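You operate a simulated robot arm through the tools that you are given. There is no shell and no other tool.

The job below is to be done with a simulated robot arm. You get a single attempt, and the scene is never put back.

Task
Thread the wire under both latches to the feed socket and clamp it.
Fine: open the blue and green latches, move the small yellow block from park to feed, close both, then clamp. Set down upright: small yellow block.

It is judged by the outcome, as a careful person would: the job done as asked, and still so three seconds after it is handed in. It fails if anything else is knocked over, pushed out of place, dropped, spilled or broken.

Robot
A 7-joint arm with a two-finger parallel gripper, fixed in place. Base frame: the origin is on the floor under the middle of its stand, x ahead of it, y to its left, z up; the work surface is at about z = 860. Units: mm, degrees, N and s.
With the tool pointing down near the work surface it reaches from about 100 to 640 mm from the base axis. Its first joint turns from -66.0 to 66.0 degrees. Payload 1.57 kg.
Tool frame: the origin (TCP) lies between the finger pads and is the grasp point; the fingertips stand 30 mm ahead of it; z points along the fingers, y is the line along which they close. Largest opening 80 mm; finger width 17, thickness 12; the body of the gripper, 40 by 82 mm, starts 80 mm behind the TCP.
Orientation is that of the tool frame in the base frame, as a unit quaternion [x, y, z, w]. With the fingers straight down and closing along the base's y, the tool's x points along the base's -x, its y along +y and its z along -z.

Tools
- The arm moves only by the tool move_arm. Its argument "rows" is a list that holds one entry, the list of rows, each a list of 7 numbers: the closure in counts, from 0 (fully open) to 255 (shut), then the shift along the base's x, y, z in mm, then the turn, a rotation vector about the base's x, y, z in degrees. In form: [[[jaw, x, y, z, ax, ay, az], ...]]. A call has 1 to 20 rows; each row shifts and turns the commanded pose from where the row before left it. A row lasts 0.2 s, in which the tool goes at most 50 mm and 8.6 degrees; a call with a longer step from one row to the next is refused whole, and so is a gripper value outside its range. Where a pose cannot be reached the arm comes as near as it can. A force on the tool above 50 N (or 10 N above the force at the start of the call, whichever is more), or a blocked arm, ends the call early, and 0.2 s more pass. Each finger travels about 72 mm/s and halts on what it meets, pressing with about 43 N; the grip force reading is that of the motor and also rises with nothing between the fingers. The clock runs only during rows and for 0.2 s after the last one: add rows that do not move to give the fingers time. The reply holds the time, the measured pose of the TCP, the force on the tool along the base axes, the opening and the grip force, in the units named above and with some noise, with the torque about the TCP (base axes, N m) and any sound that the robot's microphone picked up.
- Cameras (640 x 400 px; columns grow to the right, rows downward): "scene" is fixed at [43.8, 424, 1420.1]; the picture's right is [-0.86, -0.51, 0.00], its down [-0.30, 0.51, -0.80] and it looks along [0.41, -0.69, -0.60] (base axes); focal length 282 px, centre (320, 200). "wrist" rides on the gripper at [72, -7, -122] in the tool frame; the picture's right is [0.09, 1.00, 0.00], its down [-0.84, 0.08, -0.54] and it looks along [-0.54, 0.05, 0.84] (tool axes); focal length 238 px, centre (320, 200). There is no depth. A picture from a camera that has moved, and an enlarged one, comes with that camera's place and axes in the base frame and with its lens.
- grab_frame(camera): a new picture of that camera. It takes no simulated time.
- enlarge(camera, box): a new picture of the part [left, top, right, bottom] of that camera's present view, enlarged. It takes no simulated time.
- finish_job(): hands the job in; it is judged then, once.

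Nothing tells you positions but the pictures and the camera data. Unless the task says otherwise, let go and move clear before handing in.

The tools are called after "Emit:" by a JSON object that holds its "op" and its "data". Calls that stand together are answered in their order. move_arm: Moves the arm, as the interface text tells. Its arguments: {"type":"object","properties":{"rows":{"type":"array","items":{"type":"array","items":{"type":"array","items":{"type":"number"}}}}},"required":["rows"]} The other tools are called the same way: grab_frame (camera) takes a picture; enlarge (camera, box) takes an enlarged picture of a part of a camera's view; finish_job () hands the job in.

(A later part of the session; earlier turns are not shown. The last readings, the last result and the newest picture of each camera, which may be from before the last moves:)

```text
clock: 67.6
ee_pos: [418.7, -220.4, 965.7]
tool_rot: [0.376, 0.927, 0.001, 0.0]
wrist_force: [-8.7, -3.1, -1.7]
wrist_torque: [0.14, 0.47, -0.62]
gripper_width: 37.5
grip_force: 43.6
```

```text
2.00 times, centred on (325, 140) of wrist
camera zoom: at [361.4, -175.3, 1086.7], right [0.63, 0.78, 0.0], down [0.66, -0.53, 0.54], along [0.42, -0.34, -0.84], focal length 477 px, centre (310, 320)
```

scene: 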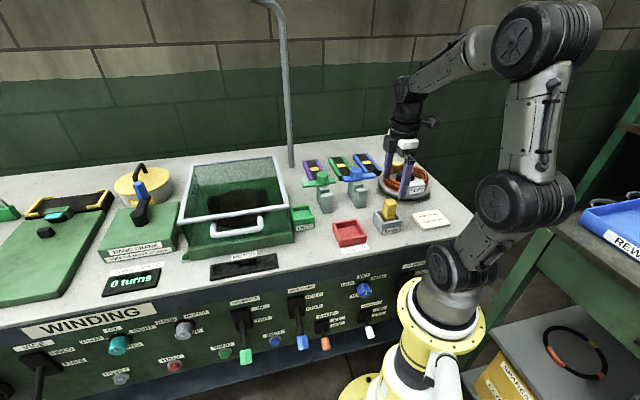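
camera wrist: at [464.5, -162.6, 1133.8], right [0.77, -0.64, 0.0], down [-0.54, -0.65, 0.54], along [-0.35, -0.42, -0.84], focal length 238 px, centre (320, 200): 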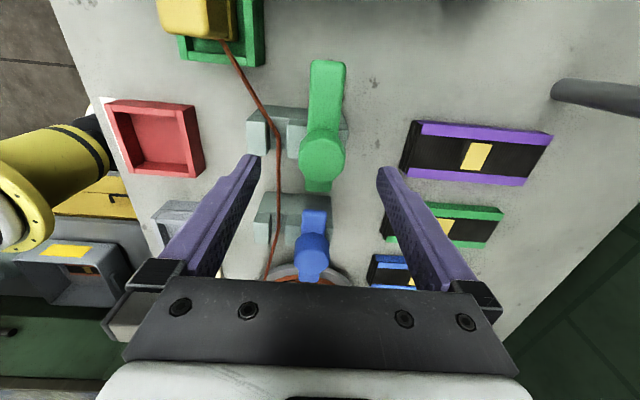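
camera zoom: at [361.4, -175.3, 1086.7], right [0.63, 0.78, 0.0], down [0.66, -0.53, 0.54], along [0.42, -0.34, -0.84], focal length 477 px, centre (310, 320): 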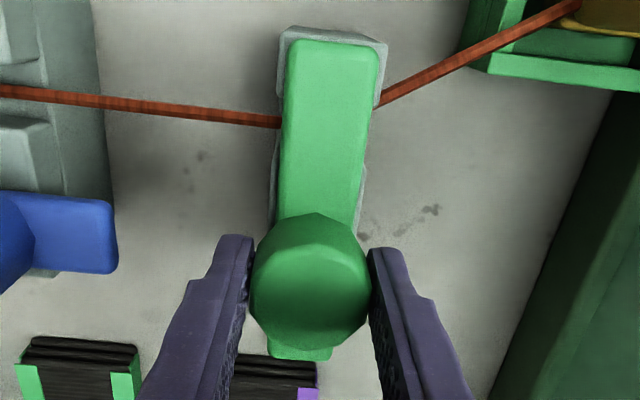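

Green is closed against its stop, with the wire running beneath the arm. Releasing, rising, and moving to the blue knob with the tool at its earlier open-side angle.

Emit:
{"op": "move_arm", "data": {"rows": [[[255, 0, 0, 0, 0, 0, -1], [120, 0, 0, 0, 0, 0, 0], [60, 0, 0, 0, 0, 0, 0], [60, 0, 0, 0, 0, 0, 0], [60, 0, 0, 20, 0, 0, 0], [40, 0, 0, 30, 0, 0, 0], [0, 0, 0, 30, 0, 0, 0], [0, 0, 0, 0, 0, 0, 0]]]}}

Emit:
{"op": "move_arm", "data": {"rows": [[[0, -6.5, -6.6, 0, 0, 0, 7.5], [0, -6.5, -6.6, 0, 0, 0, 7.5], [0, -6.5, -6.6, 0, 0, 0, 7.5], [0, -6.5, -6.6, 0, 0, 0, 7.5], [0, -6.5, -6.6, 0, 0, 0, 7.5], [0, -6.5, -6.6, 0, 0, 0, 7.5], [0, -6.5, -6.6, 0, 0, 0, 7.5], [0, -6.5, -6.6, 0, 0, 0, 7.5], [0, -6.5, -6.6, -5, 0, 0, 7.5], [0, -6.5, -6.6, -10, 0, 0, 7.5], [0, -6.5, -6.6, -10, 0, 0, 7.5], [0, -6.5, -6, -10, 0, 0, 6.5], [0, 0, 0, 0, 0, 0, 0]]]}}

Emit:
{"op": "grab_frame", "data": {"camera": "wrist"}}

Emit:
{"op": "enlarge", "data": {"camera": "scene", "box": [270, 120, 430, 220]}}

```text
clock: 69.4
ee_pos: [418.9, -218.7, 1044.5]
tool_rot: [0.382, 0.924, 0.0, -0.001]
wrist_force: [1.4, 0.1, 0.3]
wrist_torque: [0.0, 0.01, 0.02]
gripper_width: 79.8
grip_force: 0.0
```

```text
clock: 72.2
ee_pos: [340.7, -297.7, 1010.4]
tool_rot: [-0.376, 0.927, 0.0, 0.001]
wrist_force: [-0.2, 0.7, 0.1]
wrist_torque: [-0.01, 0.01, -0.04]
gripper_width: 80.1
grip_force: 0.1
```

```text
taken
camera wrist: at [293.0, -353.6, 1131.7], right [-0.76, 0.65, 0.0], down [0.55, 0.64, 0.54], along [0.35, 0.41, -0.84], focal length 238 px, centre (320, 200)
```

wrist: 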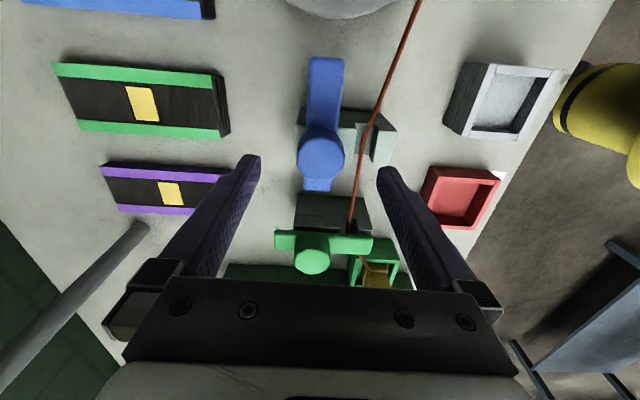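

```text
4.00 times, centred on (350, 170) of scene
camera zoom: at [43.8, 424.0, 1420.1], right [-0.86, -0.51, 0.0], down [-0.3, 0.51, -0.8], along [0.41, -0.69, -0.6], focal length 1129 px, centre (200, 320)
```

zoom: 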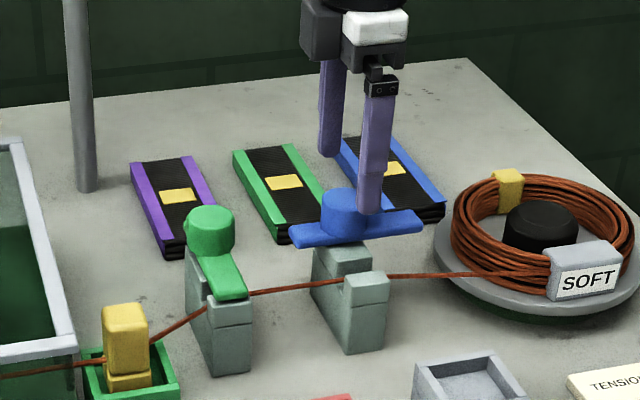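

Green stays closed. Descending on the blue knob with narrowed fingers and gripping it.

Emit:
{"op": "move_arm", "data": {"rows": [[[80, 0, -0.8, 0, 0, 0, 1], [80, 0, 0, -12, 0, 0, 0], [80, 0, 0, -13, 0, 0, 0], [80, 0, 0, -13, 0, 0, 0], [80, 0, 0, -8, 0, 0, 0], [80, 0, 0, 0, 0, 0, 0], [160, 0, 0, 0, 0, 0, 0], [255, 0, 0, 0, 0, 0, 0], [255, 0, 0, 0, 0, 0, 0]]]}}

Emit:
{"op": "enlarge", "data": {"camera": "scene", "box": [310, 140, 410, 220]}}

```text
clock: 74.2
ee_pos: [340.8, -300.3, 964.6]
tool_rot: [-0.383, 0.924, 0.0, -0.001]
wrist_force: [-3.3, 1.9, 0.4]
wrist_torque: [0.1, 0.0, -0.03]
gripper_width: 37.3
grip_force: 43.4
```

```text
5.00 times, centred on (360, 180) of scene
camera zoom: at [43.7, 424.1, 1420.1], right [-0.86, -0.51, 0.0], down [-0.3, 0.51, -0.8], along [0.41, -0.69, -0.6], focal length 1412 px, centre (120, 300)
```

zoom: 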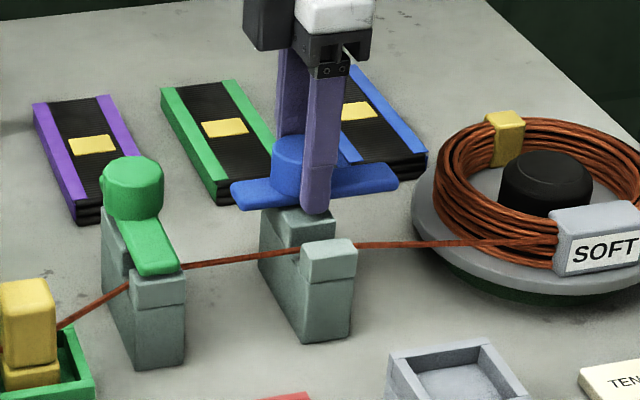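

Gripped with low side load. Turning blue clockwise back toward closed.

Emit:
{"op": "move_arm", "data": {"rows": [[[255, 0, 0, 0, 0, 0, -6], [255, 0, 0, 0, 0, 0, -7], [255, 0, 0, 0, 0, 0, -7], [255, 0, 0, 0, 0, 0, -7], [255, 0, 0, 0, 0, 0, -7]]]}}

Emit:
{"op": "enlarge", "data": {"camera": "scene", "box": [310, 140, 410, 220]}}

```text
clock: 75.4
ee_pos: [339.0, -299.1, 963.2]
tool_rot: [-0.094, 0.996, 0.001, -0.001]
wrist_force: [-11.5, 5.8, 1.7]
wrist_torque: [0.53, -0.14, 0.02]
gripper_width: 37.4
grip_force: 43.1
```

```text
5.00 times, centred on (360, 180) of scene
camera zoom: at [43.4, 424.2, 1420.1], right [-0.86, -0.51, 0.0], down [-0.3, 0.51, -0.8], along [0.41, -0.69, -0.6], focal length 1412 px, centre (120, 300)
```

zoom: 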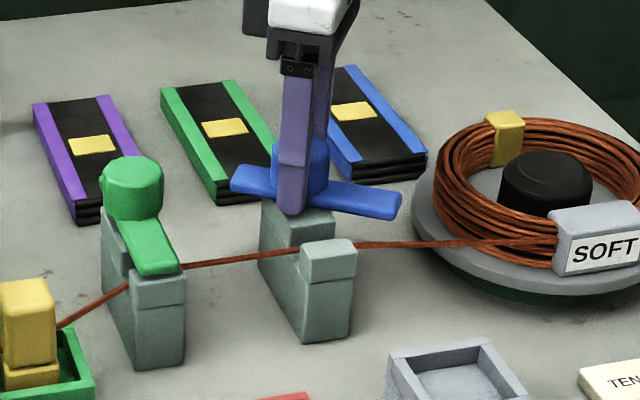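

Emit:
{"op": "move_arm", "data": {"rows": [[[255, -0.7, 0.3, 0, 0, 0, -7], [255, 0, 0, 0, 0, 0, -7], [255, 0, 0, 0, 0, 0, -7], [255, 0, 0, 0, 0, 0, -7], [255, 0, 0, 0, 0, 0, -7]]]}}

Emit:
{"op": "enlarge", "data": {"camera": "scene", "box": [310, 140, 410, 220]}}

```text
clock: 76.6
ee_pos: [339.7, -297.3, 963.2]
tool_rot: [0.21, 0.978, 0.002, -0.001]
wrist_force: [-9.0, 18.7, 0.9]
wrist_torque: [-0.12, -0.24, 0.0]
gripper_width: 37.3
grip_force: 43.1
```

```text
5.00 times, centred on (360, 180) of scene
camera zoom: at [43.5, 424.5, 1419.9], right [-0.86, -0.51, 0.0], down [-0.3, 0.51, -0.8], along [0.41, -0.69, -0.6], focal length 1412 px, centre (120, 300)
```

zoom: 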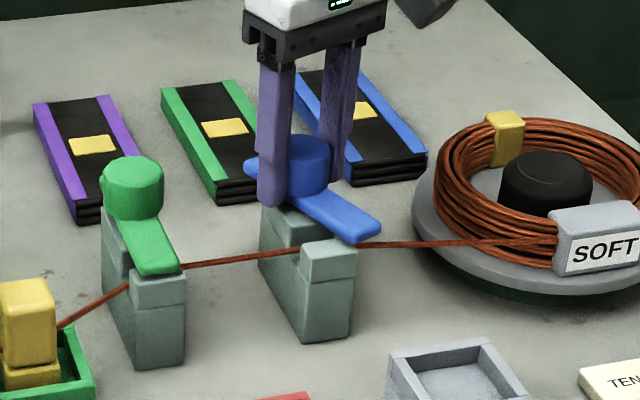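

Emit:
{"op": "move_arm", "data": {"rows": [[[255, -0.7, 1.3, 0, 0, 0, -7], [255, 0, 0, 0, 0, 0, -7], [255, 0, 0, 0, 0, 0, -5], [255, 0, 0, 0, 0, 0, -3], [255, 0, 0, 0, 0, 0, -1]]]}}

Emit:
{"op": "enlarge", "data": {"camera": "scene", "box": [310, 140, 410, 220]}}

Emit:
{"op": "enlarge", "data": {"camera": "wrist", "box": [220, 40, 430, 240]}}

```text
clock: 77.8
ee_pos: [339.0, -297.8, 963.5]
tool_rot: [0.399, 0.917, -0.001, 0.001]
wrist_force: [5.7, 10.1, -9.8]
wrist_torque: [-0.04, -0.23, 0.65]
gripper_width: 37.5
grip_force: 43.4
```

```text
5.00 times, centred on (360, 180) of scene
camera zoom: at [44.0, 424.2, 1420.0], right [-0.86, -0.51, 0.0], down [-0.31, 0.51, -0.8], along [0.41, -0.69, -0.6], focal length 1412 px, centre (120, 300)
```

zoom: 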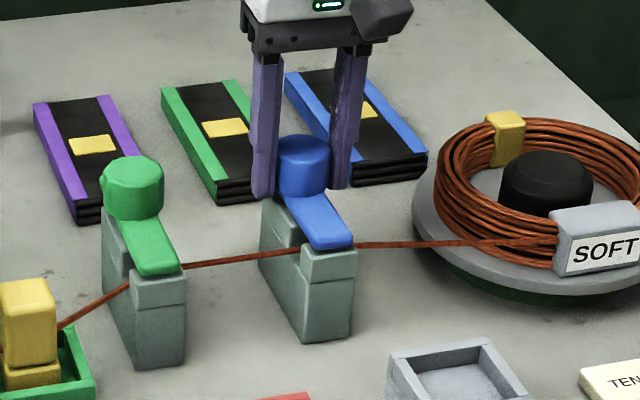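

```text
2.00 times, centred on (325, 140) of wrist
camera zoom: at [285.2, -249.5, 1085.3], right [0.67, 0.75, 0.0], down [0.63, -0.56, 0.54], along [0.41, -0.36, -0.84], focal length 477 px, centre (310, 320)
```

zoom: 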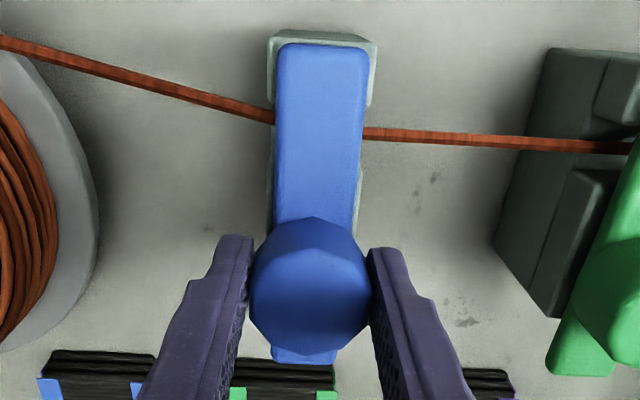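

Blue is closed against its stop, and the wire passes under both arms. I'll release it, rise, and move round to the front panel to look at the WIRE CLAMP lever, which now hangs down at FREE.

Emit:
{"op": "move_arm", "data": {"rows": [[[255, 0, 0, 0, 0, 0, 2], [120, 0, 0, 0, 0, 0, 0], [60, 0, 0, 0, 0, 0, 0], [60, 0, 0, 0, 0, 0, 0], [60, 0, 0, 20, 0, 0, 0], [40, 0, 0, 35, 0, 0, 0], [0, 0, 0, 40, 0, 0, 0], [0, 0, 0, 25, 0, 0, 0], [0, 0, 0, 0, 0, 0, 0]]]}}

Emit:
{"op": "move_arm", "data": {"rows": [[[0, -2, 12, 0, 0, 0, 0], [0, -4, 23, 0, 0, 0, 0], [0, -4, 23, 0, 0, 0, 0], [0, -4, 24, 0, 0, 0, 0], [0, -4, 24, 0, 0, 0, 0], [0, -4, 24, 0, 0, 0, 0], [0, -4, 24, 0, 0, 0, 0], [0, -4, 24, 0, 0, 0, 0], [0, -4, 24, 0, 0, 0, 0], [0, -4, 24, 0, 0, 0, 0], [0, -4, 24, 0, 0, 0, 0], [0, -4, 24, 0, 0, 0, 0], [0, -4, 24, 0, 0, 0, 0], [0, -4, 24, 0, 0, 0, 0], [0, -4, 24, 0, 0, 0, 0], [0, -4, 24, 0, 0, 0, 0], [0, -4, 24, 0, 0, 0, 0], [0, -4, 24, 0, 0, 0, 0], [0, -2, 12, 0, 0, 0, 0], [0, 0, 0, 0, 0, 0, 0]]]}}

Emit:
{"op": "grab_frame", "data": {"camera": "wrist"}}

Emit:
{"op": "grab_frame", "data": {"camera": "scene"}}

```text
clock: 79.8
ee_pos: [340.1, -296.6, 1085.1]
tool_rot: [0.383, 0.924, 0.0, 0.0]
wrist_force: [-0.1, 0.2, -0.7]
wrist_torque: [0.0, 0.01, 0.02]
gripper_width: 79.9
grip_force: 0.1
```

```text
clock: 84.0
ee_pos: [266.2, 130.3, 1084.4]
tool_rot: [0.383, 0.924, 0.0, 0.001]
wrist_force: [-0.1, -0.6, -0.7]
wrist_torque: [0.02, 0.02, 0.02]
gripper_width: 80.1
grip_force: 0.0
```

```text
taken
camera wrist: at [209.9, 177.2, 1205.6], right [0.64, 0.77, 0.0], down [0.65, -0.54, 0.54], along [0.42, -0.35, -0.84], focal length 238 px, centre (320, 200)
```

wrist: 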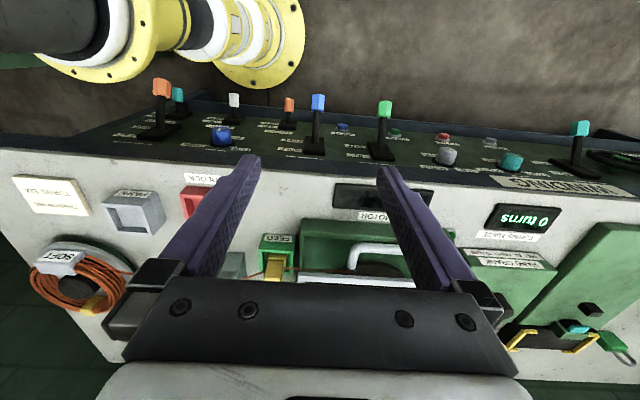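

```text
taken
```

scene: 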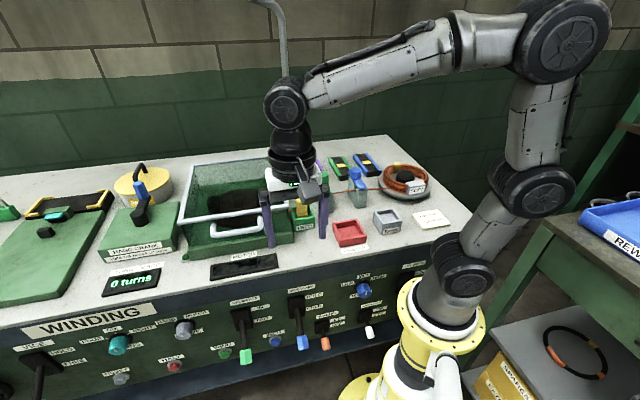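

Emit:
{"op": "enlarge", "data": {"camera": "wrist", "box": [220, 70, 440, 200]}}

Emit:
{"op": "enlarge", "data": {"camera": "scene", "box": [220, 270, 380, 370]}}

```text
2.91 times, centred on (330, 135) of wrist
camera zoom: at [209.9, 177.2, 1205.6], right [0.64, 0.77, 0.0], down [0.65, -0.54, 0.54], along [0.42, -0.35, -0.84], focal length 693 px, centre (291, 389)
```

zoom: 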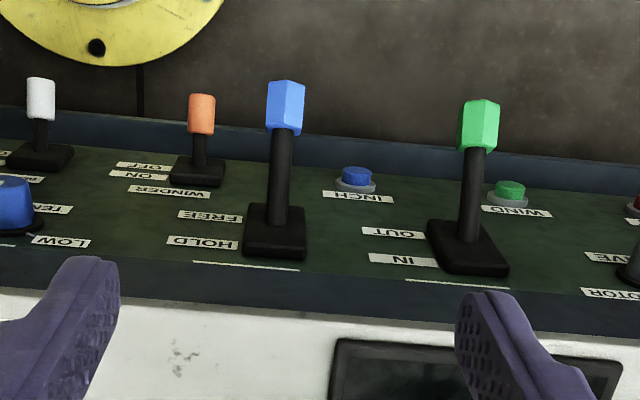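

```text
4.00 times, centred on (300, 320) of scene
camera zoom: at [43.8, 424.0, 1420.1], right [-0.86, -0.51, 0.0], down [-0.3, 0.51, -0.8], along [0.41, -0.69, -0.6], focal length 1129 px, centre (400, -280)
```

zoom: 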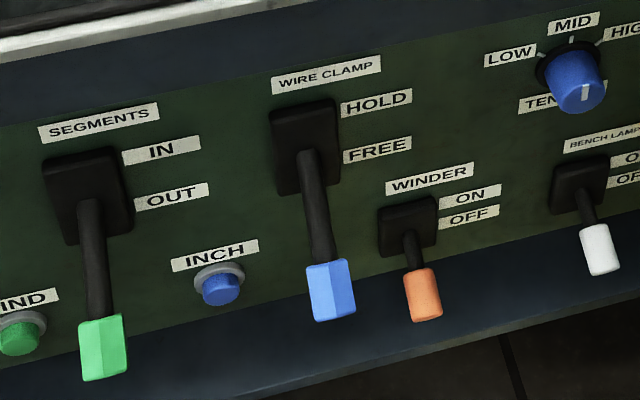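

The clamp lever's blue handle is at about (292,102,612), angled down from a pivot near z 670 on the vertical panel. I'll tilt the tool toward the panel and come down in front of it, checking on the way.

Emit:
{"op": "move_arm", "data": {"rows": [[[64, -1, 1, -20, -4.2, -4.2, 0], [64, -1, 1, -25, -4.2, -4.2, 0], [64, -1, 1, -25, -4.2, -4.2, 0], [64, -1, 1, -25, -4.2, -4.2, 0], [64, -1, 1, -25, 0, 0, 0], [64, -1, 1, -25, 0, 0, 0], [64, -1, 1, -25, 0, 0, 0], [64, -2, 2, -20, 0, 0, 0], [64, 0, 0, 0, 0, 0, 0]]]}}

Emit:
{"op": "grab_frame", "data": {"camera": "wrist"}}

Emit:
{"op": "grab_frame", "data": {"camera": "scene"}}

```text
clock: 86.0
ee_pos: [257.7, 141.3, 893.2]
tool_rot: [0.374, 0.904, -0.079, 0.191]
wrist_force: [0.8, -0.7, 0.4]
wrist_torque: [-0.01, 0.02, -0.02]
gripper_width: 59.8
grip_force: 0.1
```

```text
taken
camera wrist: at [171.1, 218.5, 975.1], right [0.65, 0.76, -0.04], down [0.44, -0.33, 0.83], along [0.62, -0.55, -0.55], focal length 238 px, centre (320, 200)
```

wrist: 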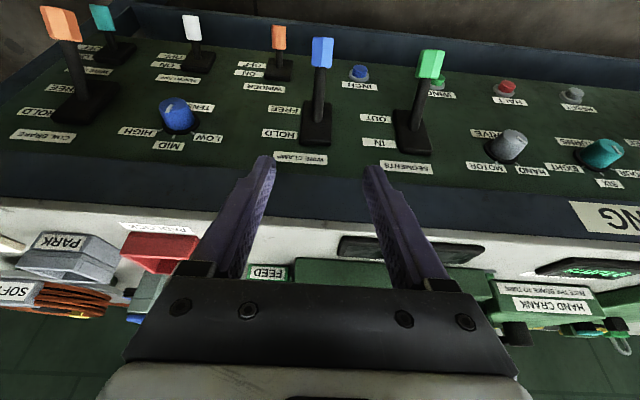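

```text
taken
```

scene: 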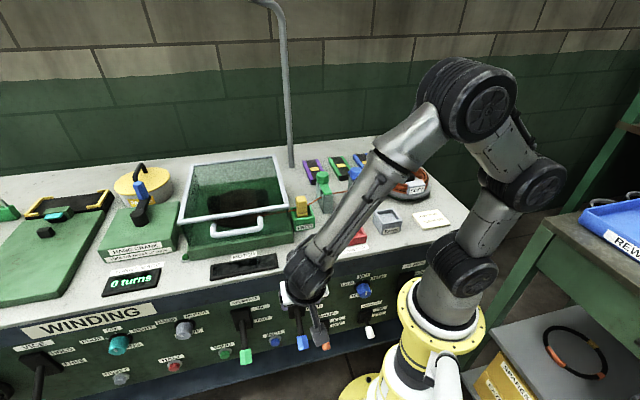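

Emit:
{"op": "enlarge", "data": {"camera": "wrist", "box": [230, 20, 400, 180]}}

Emit:
{"op": "enlarge", "data": {"camera": "scene", "box": [230, 260, 380, 360]}}

```text
2.50 times, centred on (315, 100) of wrist
camera zoom: at [171.1, 218.5, 975.1], right [0.65, 0.76, -0.04], down [0.44, -0.33, 0.83], along [0.62, -0.55, -0.55], focal length 596 px, centre (332, 450)
```

zoom: 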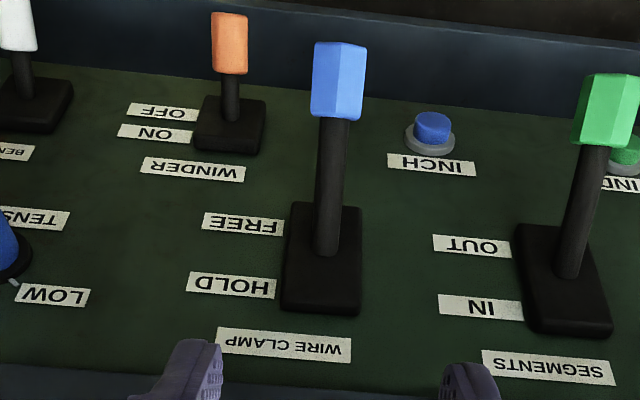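

```text
4.00 times, centred on (305, 310) of scene
camera zoom: at [43.8, 424.0, 1420.1], right [-0.86, -0.51, 0.0], down [-0.3, 0.51, -0.8], along [0.41, -0.69, -0.6], focal length 1129 px, centre (380, -240)
```

zoom: 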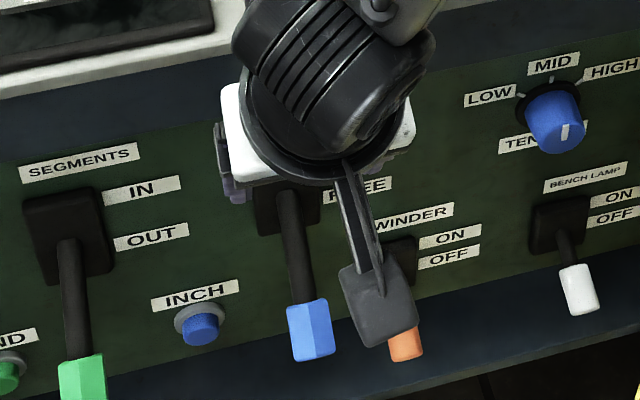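

Refined: handle centre ≈ (293,102,609), pivot z ≈ 655, so the lever should swing about 60° up to HOLD at roughly z 700. Descending to a standoff along the tool axis.

Emit:
{"op": "move_arm", "data": {"rows": [[[64, 0.8, -1.3, -18, 0, 0, 0], [64, 0.8, -1.3, -25, 0, 0, 0], [64, 0.8, -1.3, -25, 0, 0, 0], [64, 0.8, -1.3, -25, 0, 0, 0], [64, 0.8, -1.3, -25, 0, 0, 0], [64, 0.8, -1.3, -25, 0, 0, 0], [64, 0.9, -1.4, -25, 0, 0, 0], [64, 1, -1.5, -22, 0, 0, 0], [64, 0, 0, 0, 0, 0, 0]]]}}

Emit:
{"op": "grab_frame", "data": {"camera": "wrist"}}

Emit:
{"op": "grab_frame", "data": {"camera": "scene"}}

```text
clock: 88.0
ee_pos: [264.9, 129.2, 704.8]
tool_rot: [0.374, 0.904, -0.079, 0.191]
wrist_force: [0.4, -0.4, 0.6]
wrist_torque: [-0.02, -0.01, -0.01]
gripper_width: 59.9
grip_force: 0.0
```

```text
taken
camera wrist: at [178.0, 206.4, 787.5], right [0.65, 0.76, -0.04], down [0.44, -0.33, 0.83], along [0.62, -0.55, -0.55], focal length 238 px, centre (320, 200)
```

wrist: 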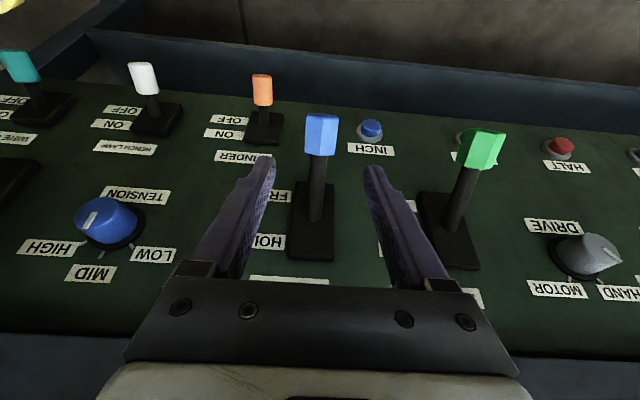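

```text
taken
```

scene: 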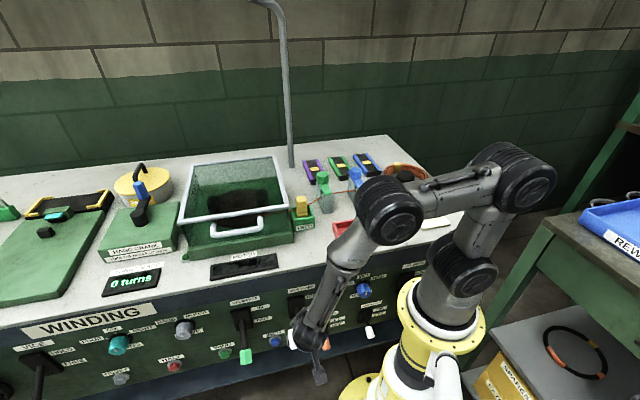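

The handle lines up with the tool axis. Approaching most of the way.

Emit:
{"op": "move_arm", "data": {"rows": [[[64, 4, -4, -14, 0, 0, 0], [64, 4.5, -4.5, -15, 0, 0, 0], [64, 4.5, -4.5, -15, 0, 0, 0], [64, 4.5, -4.5, -15, 0, 0, 0], [64, 0, 0, 0, 0, 0, 0]]]}}

Emit:
{"op": "grab_frame", "data": {"camera": "wrist"}}

Emit:
{"op": "enlarge", "data": {"camera": "scene", "box": [230, 250, 390, 400]}}

```text
clock: 89.2
ee_pos: [282.1, 112.4, 645.6]
tool_rot: [0.374, 0.904, -0.079, 0.192]
wrist_force: [-0.1, 0.2, 0.2]
wrist_torque: [-0.03, -0.01, -0.02]
gripper_width: 59.9
grip_force: 0.2
```

```text
taken
camera wrist: at [195.0, 188.8, 728.1], right [0.64, 0.76, -0.04], down [0.44, -0.33, 0.83], along [0.62, -0.55, -0.55], focal length 238 px, centre (320, 200)
```

wrist: 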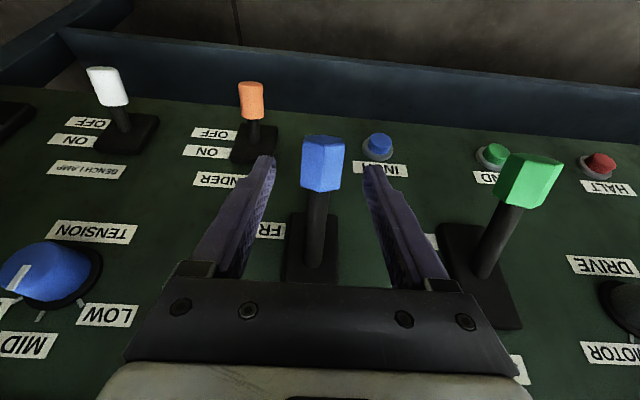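

```text
2.67 times, centred on (310, 325) of scene
camera zoom: at [43.8, 424.0, 1420.1], right [-0.86, -0.51, 0.0], down [-0.3, 0.51, -0.8], along [0.41, -0.69, -0.6], focal length 753 px, centre (347, -133)
```

zoom: 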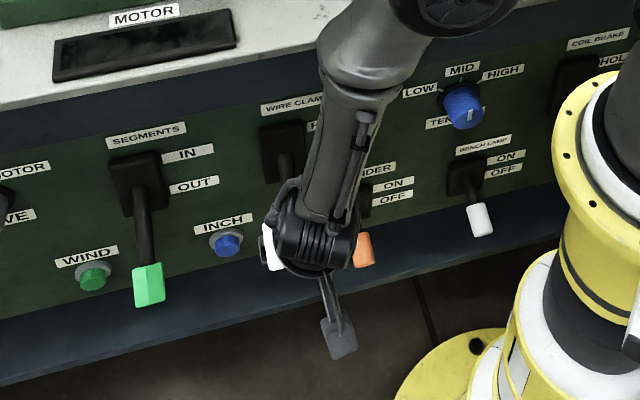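

Emit:
{"op": "move_arm", "data": {"rows": [[[64, 2.8, -2.6, -9, 0, 0, 0], [64, 2.8, -2.6, -9, 0, 0, 0], [64, 2.7, -2.5, -9, 0, 0, 0], [64, 2.6, -2.5, -8, 0, 0, 0], [64, 0, 0, 0, 0, 0, 0]]]}}

Emit:
{"op": "grab_frame", "data": {"camera": "wrist"}}

```text
clock: 90.4
ee_pos: [293.0, 101.9, 608.9]
tool_rot: [0.375, 0.904, -0.079, 0.191]
wrist_force: [-0.4, -0.1, 0.3]
wrist_torque: [0.01, 0.0, -0.01]
gripper_width: 59.9
grip_force: 0.1
```

```text
taken
camera wrist: at [205.6, 179.5, 692.2], right [0.65, 0.76, -0.04], down [0.44, -0.33, 0.83], along [0.62, -0.55, -0.55], focal length 238 px, centre (320, 200)
```

wrist: 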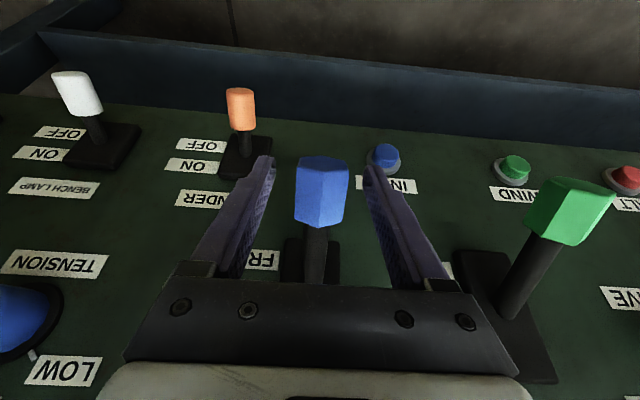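

The handle is exactly at the grasp point. Closing on it.

Emit:
{"op": "move_arm", "data": {"rows": [[[120, 0, 0, 0, 0, 0, 0], [200, 0, 0, 0, 0, 0, 0], [255, 0, 0, 0, 0, 0, 0], [255, 0, 0, 0, 0, 0, 0]]]}}

Emit:
{"op": "grab_frame", "data": {"camera": "wrist"}}

```text
clock: 91.4
ee_pos: [293.7, 102.8, 609.0]
tool_rot: [0.374, 0.904, -0.078, 0.191]
wrist_force: [2.7, 0.9, -2.5]
wrist_torque: [0.23, 0.15, 0.03]
gripper_width: 33.2
grip_force: 41.2
```

```text
taken
camera wrist: at [205.8, 179.8, 692.5], right [0.64, 0.76, -0.04], down [0.44, -0.33, 0.83], along [0.62, -0.55, -0.55], focal length 238 px, centre (320, 200)
```

wrist: 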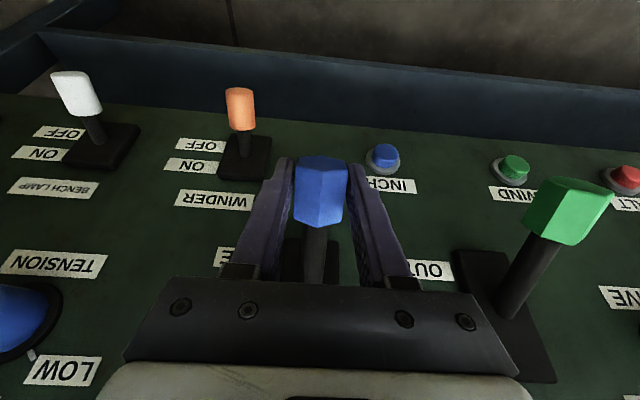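

Gripped at 33 mm. Raising the handle along its arc, starting with the first 10° and checking the load.

Emit:
{"op": "move_arm", "data": {"rows": [[[255, -1.3, 1.3, 3.5, 0, 0, 0], [255, -1.3, 1.3, 3.6, 0, 0, 0], [255, -1.1, 1.1, 3.7, 0, 0, 0], [255, -1.1, 1.1, 3.7, 0, 0, 0]]]}}

Emit:
{"op": "grab_frame", "data": {"camera": "wrist"}}

```text
clock: 92.4
ee_pos: [288.4, 107.6, 624.2]
tool_rot: [0.375, 0.904, -0.078, 0.189]
wrist_force: [0.9, 7.8, -17.9]
wrist_torque: [0.89, 0.88, 0.05]
gripper_width: 33.7
grip_force: 41.8
```

```text
taken
camera wrist: at [201.8, 183.9, 707.2], right [0.64, 0.76, -0.04], down [0.44, -0.33, 0.83], along [0.62, -0.55, -0.55], focal length 238 px, centre (320, 200)
```

wrist: 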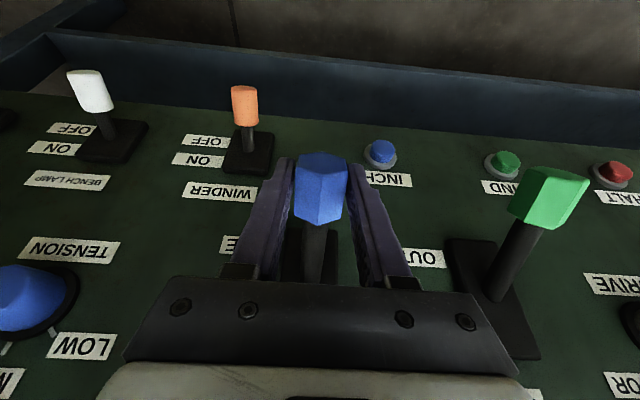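

The lever is following with a moderate load. I'll continue to the horizontal, letting the tool rotate a little with it to ease the twist.

Emit:
{"op": "move_arm", "data": {"rows": [[[255, -0.9, 0.9, 3.8, 1, 1, 0], [255, -0.8, 0.8, 3.8, 1, 1, 0], [255, -0.7, 0.7, 3.9, 1, 1, 0], [255, -0.5, 0.5, 3.9, 1, 1, 0], [255, -0.4, 0.4, 4, 1, 1, 0], [255, -0.3, 0.3, 4, 1, 1, 0]]]}}

Emit:
{"op": "grab_frame", "data": {"camera": "wrist"}}

Emit:
{"op": "enlarge", "data": {"camera": "scene", "box": [230, 250, 390, 400]}}

```text
clock: 93.8
ee_pos: [285.9, 110.5, 647.5]
tool_rot: [0.381, 0.915, -0.051, 0.122]
wrist_force: [0.5, 6.7, -16.2]
wrist_torque: [0.86, 0.92, 0.02]
gripper_width: 33.4
grip_force: 41.5
```

```text
taken
camera wrist: at [208.2, 177.6, 746.9], right [0.64, 0.77, -0.02], down [0.52, -0.42, 0.74], along [0.56, -0.49, -0.67], focal length 238 px, centre (320, 200)
```

wrist: 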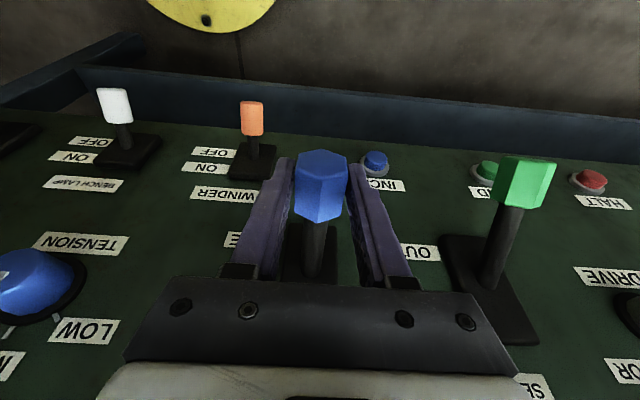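

```text
2.67 times, centred on (310, 325) of scene
camera zoom: at [44.0, 424.2, 1420.0], right [-0.86, -0.51, 0.0], down [-0.31, 0.51, -0.8], along [0.41, -0.69, -0.6], focal length 753 px, centre (347, -133)
```

zoom: 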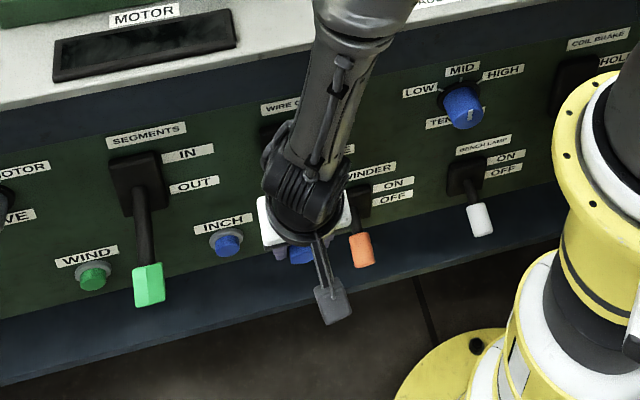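

Emit:
{"op": "move_arm", "data": {"rows": [[[255, -0.2, 0.2, 4, 0.7, 0.7, 0], [255, 0, 0, 4, 0.7, 0.7, 0], [255, 0, 0, 4, 0.7, 0.7, 0], [255, 0.2, -0.2, 4, 0.7, 0.7, 0], [255, 0.3, -0.3, 4, 0.7, 0.7, 0], [255, 0.4, -0.4, 4, 0.7, 0.7, 0]]]}}

Emit:
{"op": "grab_frame", "data": {"camera": "wrist"}}

```text
clock: 95.2
ee_pos: [285.2, 110.7, 671.4]
tool_rot: [0.382, 0.921, -0.031, 0.075]
wrist_force: [5.3, -1.4, -13.1]
wrist_torque: [0.67, 0.75, -0.02]
gripper_width: 33.6
grip_force: 41.3
```

```text
taken
camera wrist: at [216.1, 169.8, 780.5], right [0.64, 0.77, -0.02], down [0.58, -0.47, 0.67], along [0.51, -0.44, -0.74], focal length 238 px, centre (320, 200)
```

wrist: 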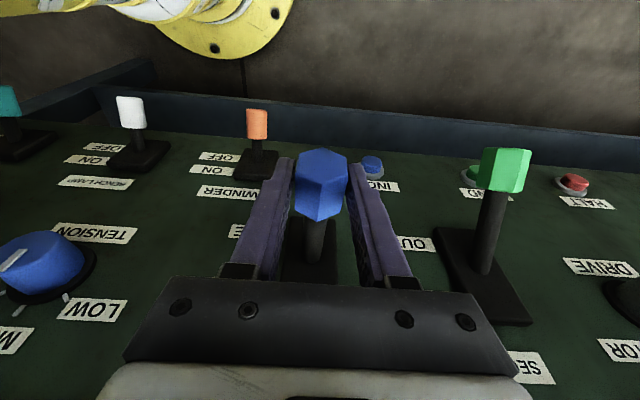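

Emit:
{"op": "move_arm", "data": {"rows": [[[255, 0.5, -0.5, 3.9, 0.4, 0.4, 0], [255, 0.7, -0.7, 3.9, 0.4, 0.4, 0], [255, 0.8, -0.8, 3.8, 0.4, 0.4, 0], [255, 0.9, -0.9, 3.8, 0.4, 0.4, 0]]]}}

Emit:
{"op": "grab_frame", "data": {"camera": "wrist"}}

Emit:
{"op": "enlarge", "data": {"camera": "scene", "box": [230, 250, 390, 400]}}

```text
clock: 96.2
ee_pos: [289.6, 106.9, 686.6]
tool_rot: [0.382, 0.922, -0.023, 0.056]
wrist_force: [-10.4, 15.7, -8.1]
wrist_torque: [1.04, 0.78, 0.1]
gripper_width: 33.4
grip_force: 41.7
```

```text
taken
camera wrist: at [221.6, 164.1, 799.2], right [0.64, 0.77, -0.01], down [0.6, -0.49, 0.64], along [0.49, -0.42, -0.77], focal length 238 px, centre (320, 200)
```

wrist: 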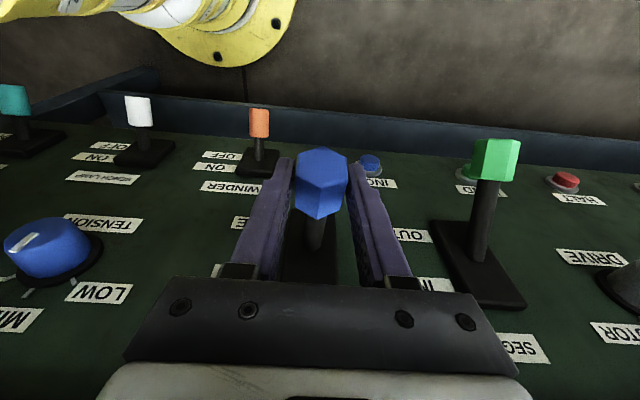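

```text
2.67 times, centred on (310, 325) of scene
camera zoom: at [43.7, 424.3, 1420.0], right [-0.86, -0.51, 0.0], down [-0.3, 0.51, -0.8], along [0.41, -0.69, -0.6], focal length 753 px, centre (347, -133)
```

zoom: 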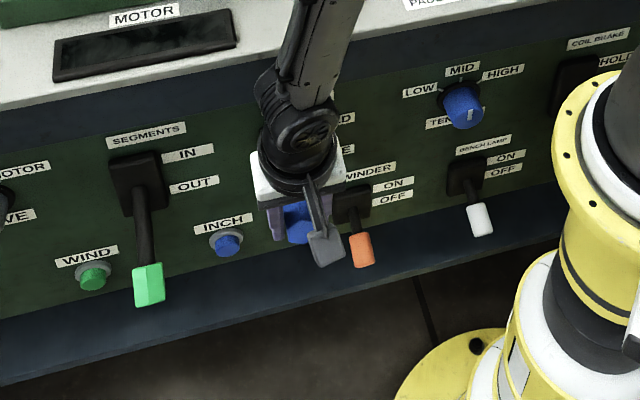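

The load shows I'm pushing slightly toward the panel, so the pivot is a bit higher than I assumed. I'll correct and continue upward.

Emit:
{"op": "move_arm", "data": {"rows": [[[255, -1, 1, 2, 0.3, 0.3, 0], [255, 0.2, -0.2, 3.8, 0.4, 0.4, 0], [255, 0.4, -0.4, 3.8, 0.4, 0.4, 0], [255, 0.6, -0.6, 3.8, 0.4, 0.4, 0]]]}}

Emit:
{"op": "grab_frame", "data": {"camera": "wrist"}}

```text
clock: 97.2
ee_pos: [289.5, 106.9, 700.3]
tool_rot: [0.383, 0.923, -0.017, 0.04]
wrist_force: [18.8, -15.0, -17.7]
wrist_torque: [0.31, 0.34, 0.05]
gripper_width: 33.4
grip_force: 41.0
```

```text
taken
camera wrist: at [225.5, 160.1, 816.4], right [0.64, 0.77, -0.01], down [0.61, -0.5, 0.61], along [0.47, -0.4, -0.79], focal length 238 px, centre (320, 200)
```

wrist: 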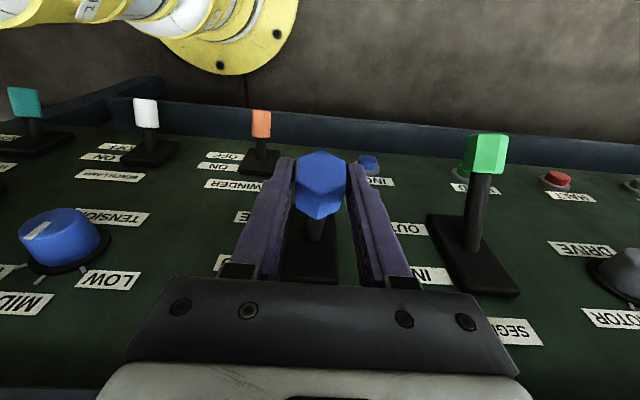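

Emit:
{"op": "move_arm", "data": {"rows": [[[255, 1.3, -1.3, 1.5, 0.3, 0.3, 0], [255, 1, -1, 3.6, 0.4, 0.4, 0], [255, 1.1, -1.1, 3.6, 0.4, 0.4, 0], [255, 1.2, -1.2, 3.6, 0.4, 0.4, 0]]]}}

Emit:
{"op": "grab_frame", "data": {"camera": "wrist"}}

Emit:
{"op": "enlarge", "data": {"camera": "scene", "box": [230, 250, 390, 400]}}

```text
clock: 98.2
ee_pos: [292.5, 103.3, 710.2]
tool_rot: [0.382, 0.924, -0.009, 0.023]
wrist_force: [4.5, 18.7, -34.1]
wrist_torque: [0.42, 0.22, 0.2]
gripper_width: 33.3
grip_force: 41.1
```

```text
taken
camera wrist: at [232.0, 153.7, 830.3], right [0.64, 0.77, -0.01], down [0.63, -0.52, 0.58], along [0.45, -0.37, -0.81], focal length 238 px, centre (320, 200)
```

wrist: 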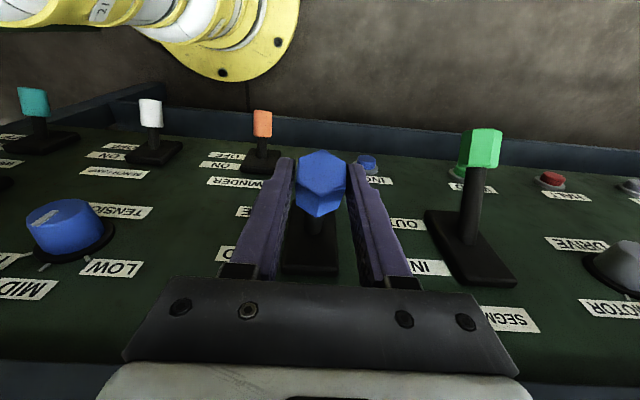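

```text
2.67 times, centred on (310, 325) of scene
camera zoom: at [44.2, 424.5, 1419.9], right [-0.86, -0.51, 0.0], down [-0.31, 0.51, -0.8], along [0.41, -0.69, -0.6], focal length 753 px, centre (347, -133)
```

zoom: 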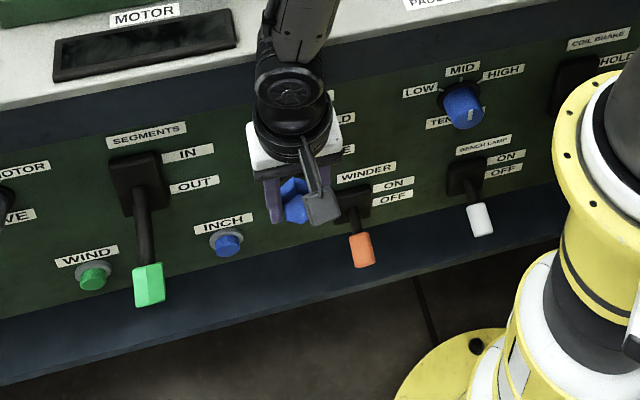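

The resistance is rising near z 710, which is symmetric with the start, so this is probably the HOLD stop. A slight extra nudge to confirm.

Emit:
{"op": "move_arm", "data": {"rows": [[[255, 0.3, -0.3, 0.8, 0, 0, 0], [255, 0.3, -0.3, 0.8, 0, 0, 0]]]}}

Emit:
{"op": "enlarge", "data": {"camera": "wrist", "box": [240, 140, 400, 290]}}

```text
clock: 98.8
ee_pos: [293.8, 102.6, 714.9]
tool_rot: [0.383, 0.923, -0.009, 0.023]
wrist_force: [-4.9, 29.1, -27.2]
wrist_torque: [0.7, 0.36, 0.27]
gripper_width: 33.5
grip_force: 41.1
```

```text
2.67 times, centred on (320, 215) of wrist
camera zoom: at [232.8, 153.0, 832.6], right [0.64, 0.77, -0.01], down [0.63, -0.52, 0.58], along [0.45, -0.38, -0.81], focal length 636 px, centre (320, 160)
```

zoom: 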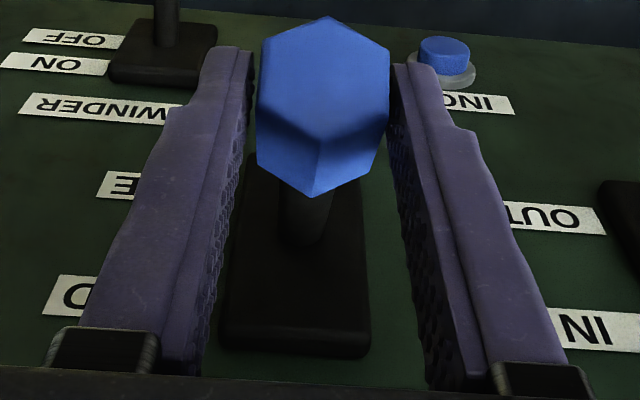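

Emit:
{"op": "move_arm", "data": {"rows": [[[255, -0.3, 1.6, 0, 0, 0, 0], [255, 0.3, -0.3, 2, 0, 0, 0], [255, 0.6, -0.6, 2, 0, 0, 0], [255, 0, 0, 0, 0, 0, 0]]]}}

Emit:
{"op": "enlarge", "data": {"camera": "wrist", "box": [240, 140, 400, 290]}}

Emit:
{"op": "enlarge", "data": {"camera": "scene", "box": [270, 270, 350, 350]}}

```text
clock: 99.8
ee_pos: [293.7, 102.1, 717.8]
tool_rot: [0.382, 0.924, -0.01, 0.023]
wrist_force: [-1.9, 11.8, -34.0]
wrist_torque: [0.51, 0.33, 0.07]
gripper_width: 33.0
grip_force: 40.9
```

```text
2.67 times, centred on (320, 215) of wrist
camera zoom: at [233.7, 152.9, 836.5], right [0.64, 0.77, -0.01], down [0.63, -0.52, 0.58], along [0.44, -0.38, -0.81], focal length 636 px, centre (320, 160)
```

zoom: 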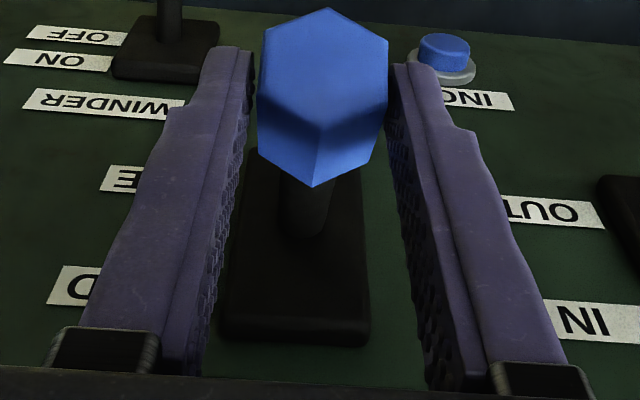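

```text
5.00 times, centred on (310, 310) of scene
camera zoom: at [44.1, 424.3, 1420.0], right [-0.86, -0.51, 0.0], down [-0.31, 0.51, -0.8], along [0.41, -0.69, -0.6], focal length 1412 px, centre (370, -350)
```

zoom: 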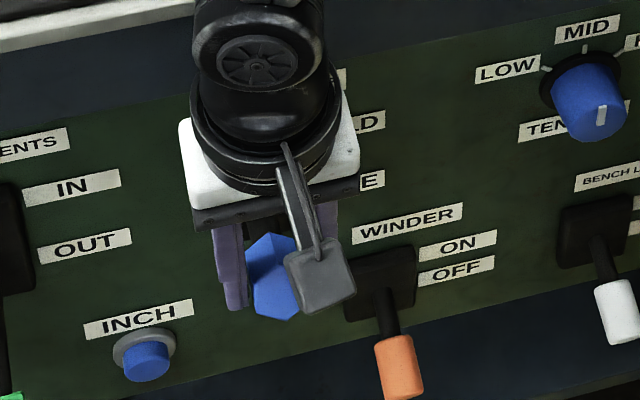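

The handle has started to slip in the pads with the lever not moving further, so it's at the upper HOLD stop. Relieving the force and opening, then backing off to check that it stays.

Emit:
{"op": "move_arm", "data": {"rows": [[[255, 0, 0, -2, 0, 0, 0], [255, 0, 0, -1.5, 0, 0, 0], [140, 0, 0, 0, 0, 0, 0], [64, 0, 0, 0, 0, 0, 0], [64, 0, 0, 0, 0, 0, 0], [64, 0, 0, 0, 0, 0, 0]]]}}

Emit:
{"op": "grab_frame", "data": {"camera": "wrist"}}

```text
clock: 101.2
ee_pos: [295.0, 101.8, 714.8]
tool_rot: [0.382, 0.924, -0.009, 0.022]
wrist_force: [-0.2, -1.6, 0.6]
wrist_torque: [-0.03, -0.01, 0.0]
gripper_width: 60.1
grip_force: 0.1
```

```text
taken
camera wrist: at [234.4, 152.8, 833.0], right [0.64, 0.77, 0.0], down [0.63, -0.52, 0.58], along [0.45, -0.38, -0.81], focal length 238 px, centre (320, 200)
```

wrist: 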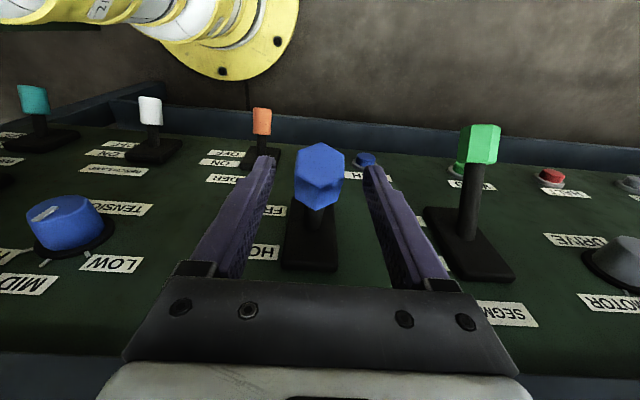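

Released and the lever stays up. Backing away up and out from the panel.

Emit:
{"op": "move_arm", "data": {"rows": [[[64, -1, 1, 8, 0, 0, 0], [64, -2, 2, 15, 0, 0, 0], [64, -3, 3, 20, 0, 0, 0], [64, -4, 4, 25, 0, 0, 0], [64, -4, 4, 25, 0, 0, 0], [64, -4, 4, 30, 0, 0, 0], [64, -4, 4, 30, 0, 0, 0], [64, -4, 4, 30, 0, 0, 0], [64, 0, 0, 0, 0, 0, 0]]]}}

Emit:
{"op": "enlarge", "data": {"camera": "wrist", "box": [200, 60, 440, 210]}}

Emit:
{"op": "enlarge", "data": {"camera": "scene", "box": [230, 250, 390, 370]}}

Emit:
{"op": "grab_frame", "data": {"camera": "scene"}}

```text
clock: 103.2
ee_pos: [268.7, 129.7, 900.4]
tool_rot: [0.382, 0.924, -0.01, 0.022]
wrist_force: [-0.2, 1.1, 0.4]
wrist_torque: [0.01, 0.02, 0.02]
gripper_width: 59.8
grip_force: 0.1
```

```text
2.67 times, centred on (320, 135) of wrist
camera zoom: at [208.6, 180.4, 1018.1], right [0.64, 0.77, 0.0], down [0.63, -0.52, 0.58], along [0.45, -0.38, -0.81], focal length 636 px, centre (320, 373)
```

zoom: 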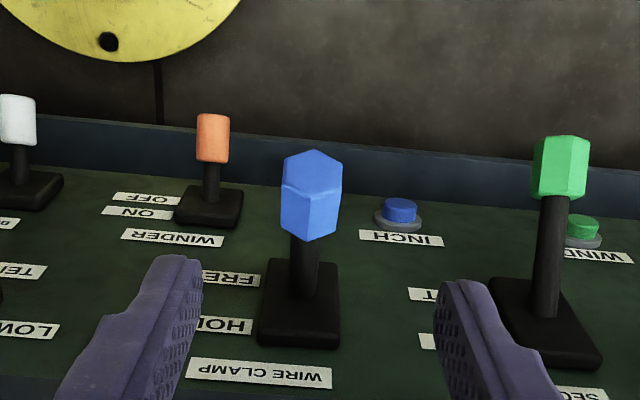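

```text
3.33 times, centred on (310, 310) of scene
camera zoom: at [43.8, 424.0, 1420.1], right [-0.86, -0.51, 0.0], down [-0.3, 0.51, -0.8], along [0.41, -0.69, -0.6], focal length 941 px, centre (353, -167)
```

zoom: 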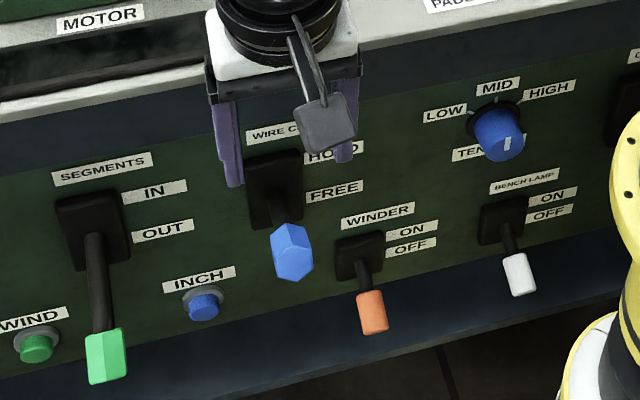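

```text
taken
```

scene: 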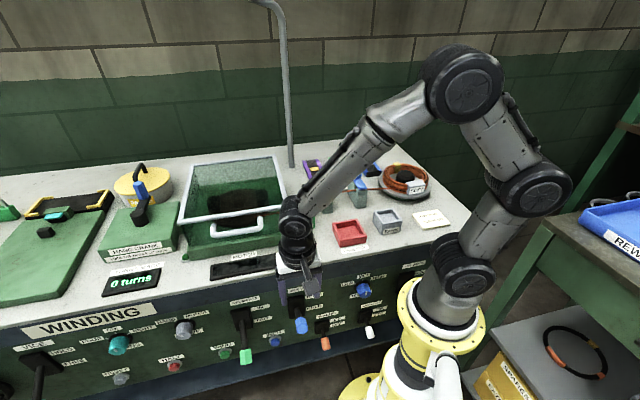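

The lever is up at HOLD: its handle sits at about z 704, mirroring its starting z 609 about a pivot near 656. I'll raise the arm clear and check everything once more.

Emit:
{"op": "move_arm", "data": {"rows": [[[40, -2, 2, 25, 0, 0, 0], [0, -2, 2, 30, 0, 0, 0], [0, 0, 0, 35, 0, 0, 0], [0, 0, 0, 35, 0, 0, 0], [0, 0, 0, 35, 0, 0, 0], [0, 0, -10, 30, 0, 0, 0], [0, 0, -15, 10, 0, 0, 0], [0, 0, 0, 0, 0, 0, 0]]]}}

Emit:
{"op": "grab_frame", "data": {"camera": "scene"}}

Emit:
{"op": "enlarge", "data": {"camera": "scene", "box": [220, 250, 380, 370]}}

Emit:
{"op": "enlarge", "data": {"camera": "wrist", "box": [200, 60, 440, 210]}}

Emit:
{"op": "enlarge", "data": {"camera": "scene", "box": [270, 140, 440, 250]}}

```text
clock: 105.0
ee_pos: [264.1, 108.9, 1098.9]
tool_rot: [0.383, 0.923, -0.009, 0.022]
wrist_force: [-0.2, 0.8, 0.6]
wrist_torque: [-0.01, 0.0, -0.01]
gripper_width: 80.1
grip_force: 0.0
```

```text
taken
```

scene: 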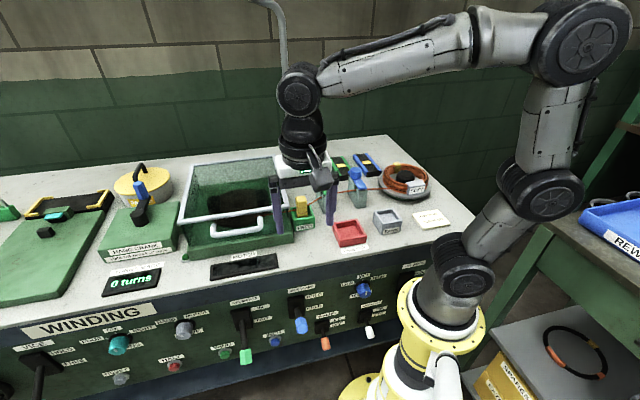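

```text
3.33 times, centred on (300, 310) of scene
camera zoom: at [43.8, 424.0, 1420.1], right [-0.86, -0.51, 0.0], down [-0.3, 0.51, -0.8], along [0.41, -0.69, -0.6], focal length 941 px, centre (387, -167)
```

zoom: 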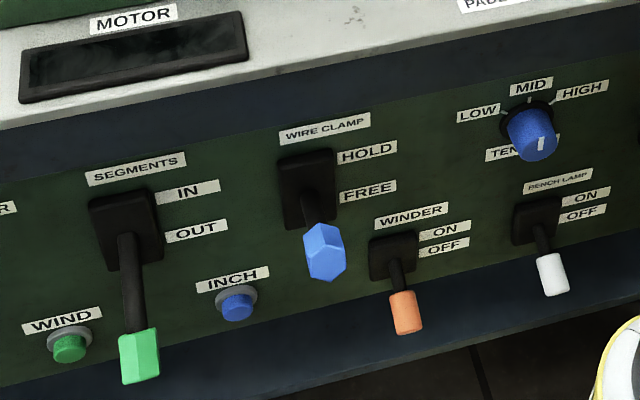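

```text
2.67 times, centred on (320, 135) of wrist
camera zoom: at [203.5, 158.2, 1216.6], right [0.64, 0.77, 0.0], down [0.63, -0.52, 0.58], along [0.45, -0.38, -0.81], focal length 636 px, centre (320, 373)
```

zoom: 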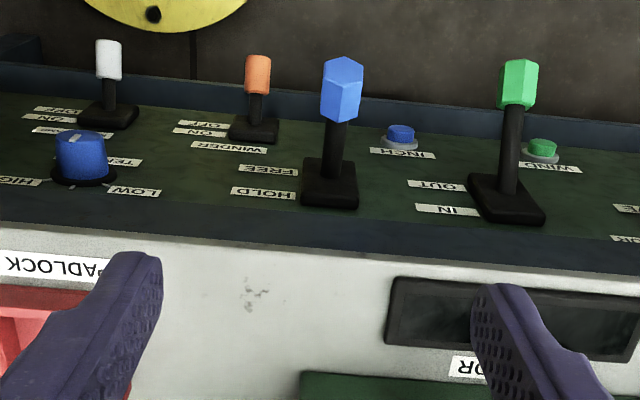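

```text
3.64 times, centred on (355, 195) of scene
camera zoom: at [43.8, 424.0, 1420.1], right [-0.86, -0.51, 0.0], down [-0.3, 0.51, -0.8], along [0.41, -0.69, -0.6], focal length 1027 px, centre (193, 218)
```

zoom: 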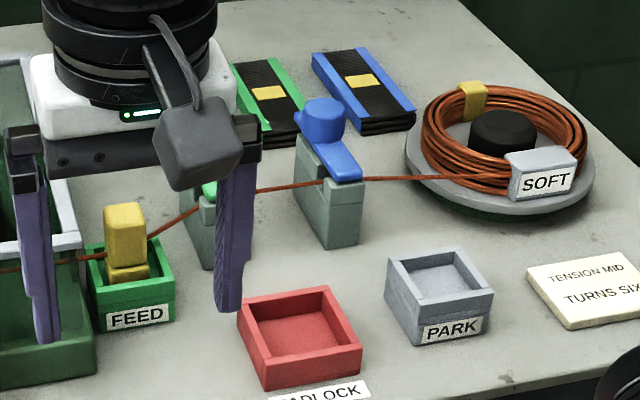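

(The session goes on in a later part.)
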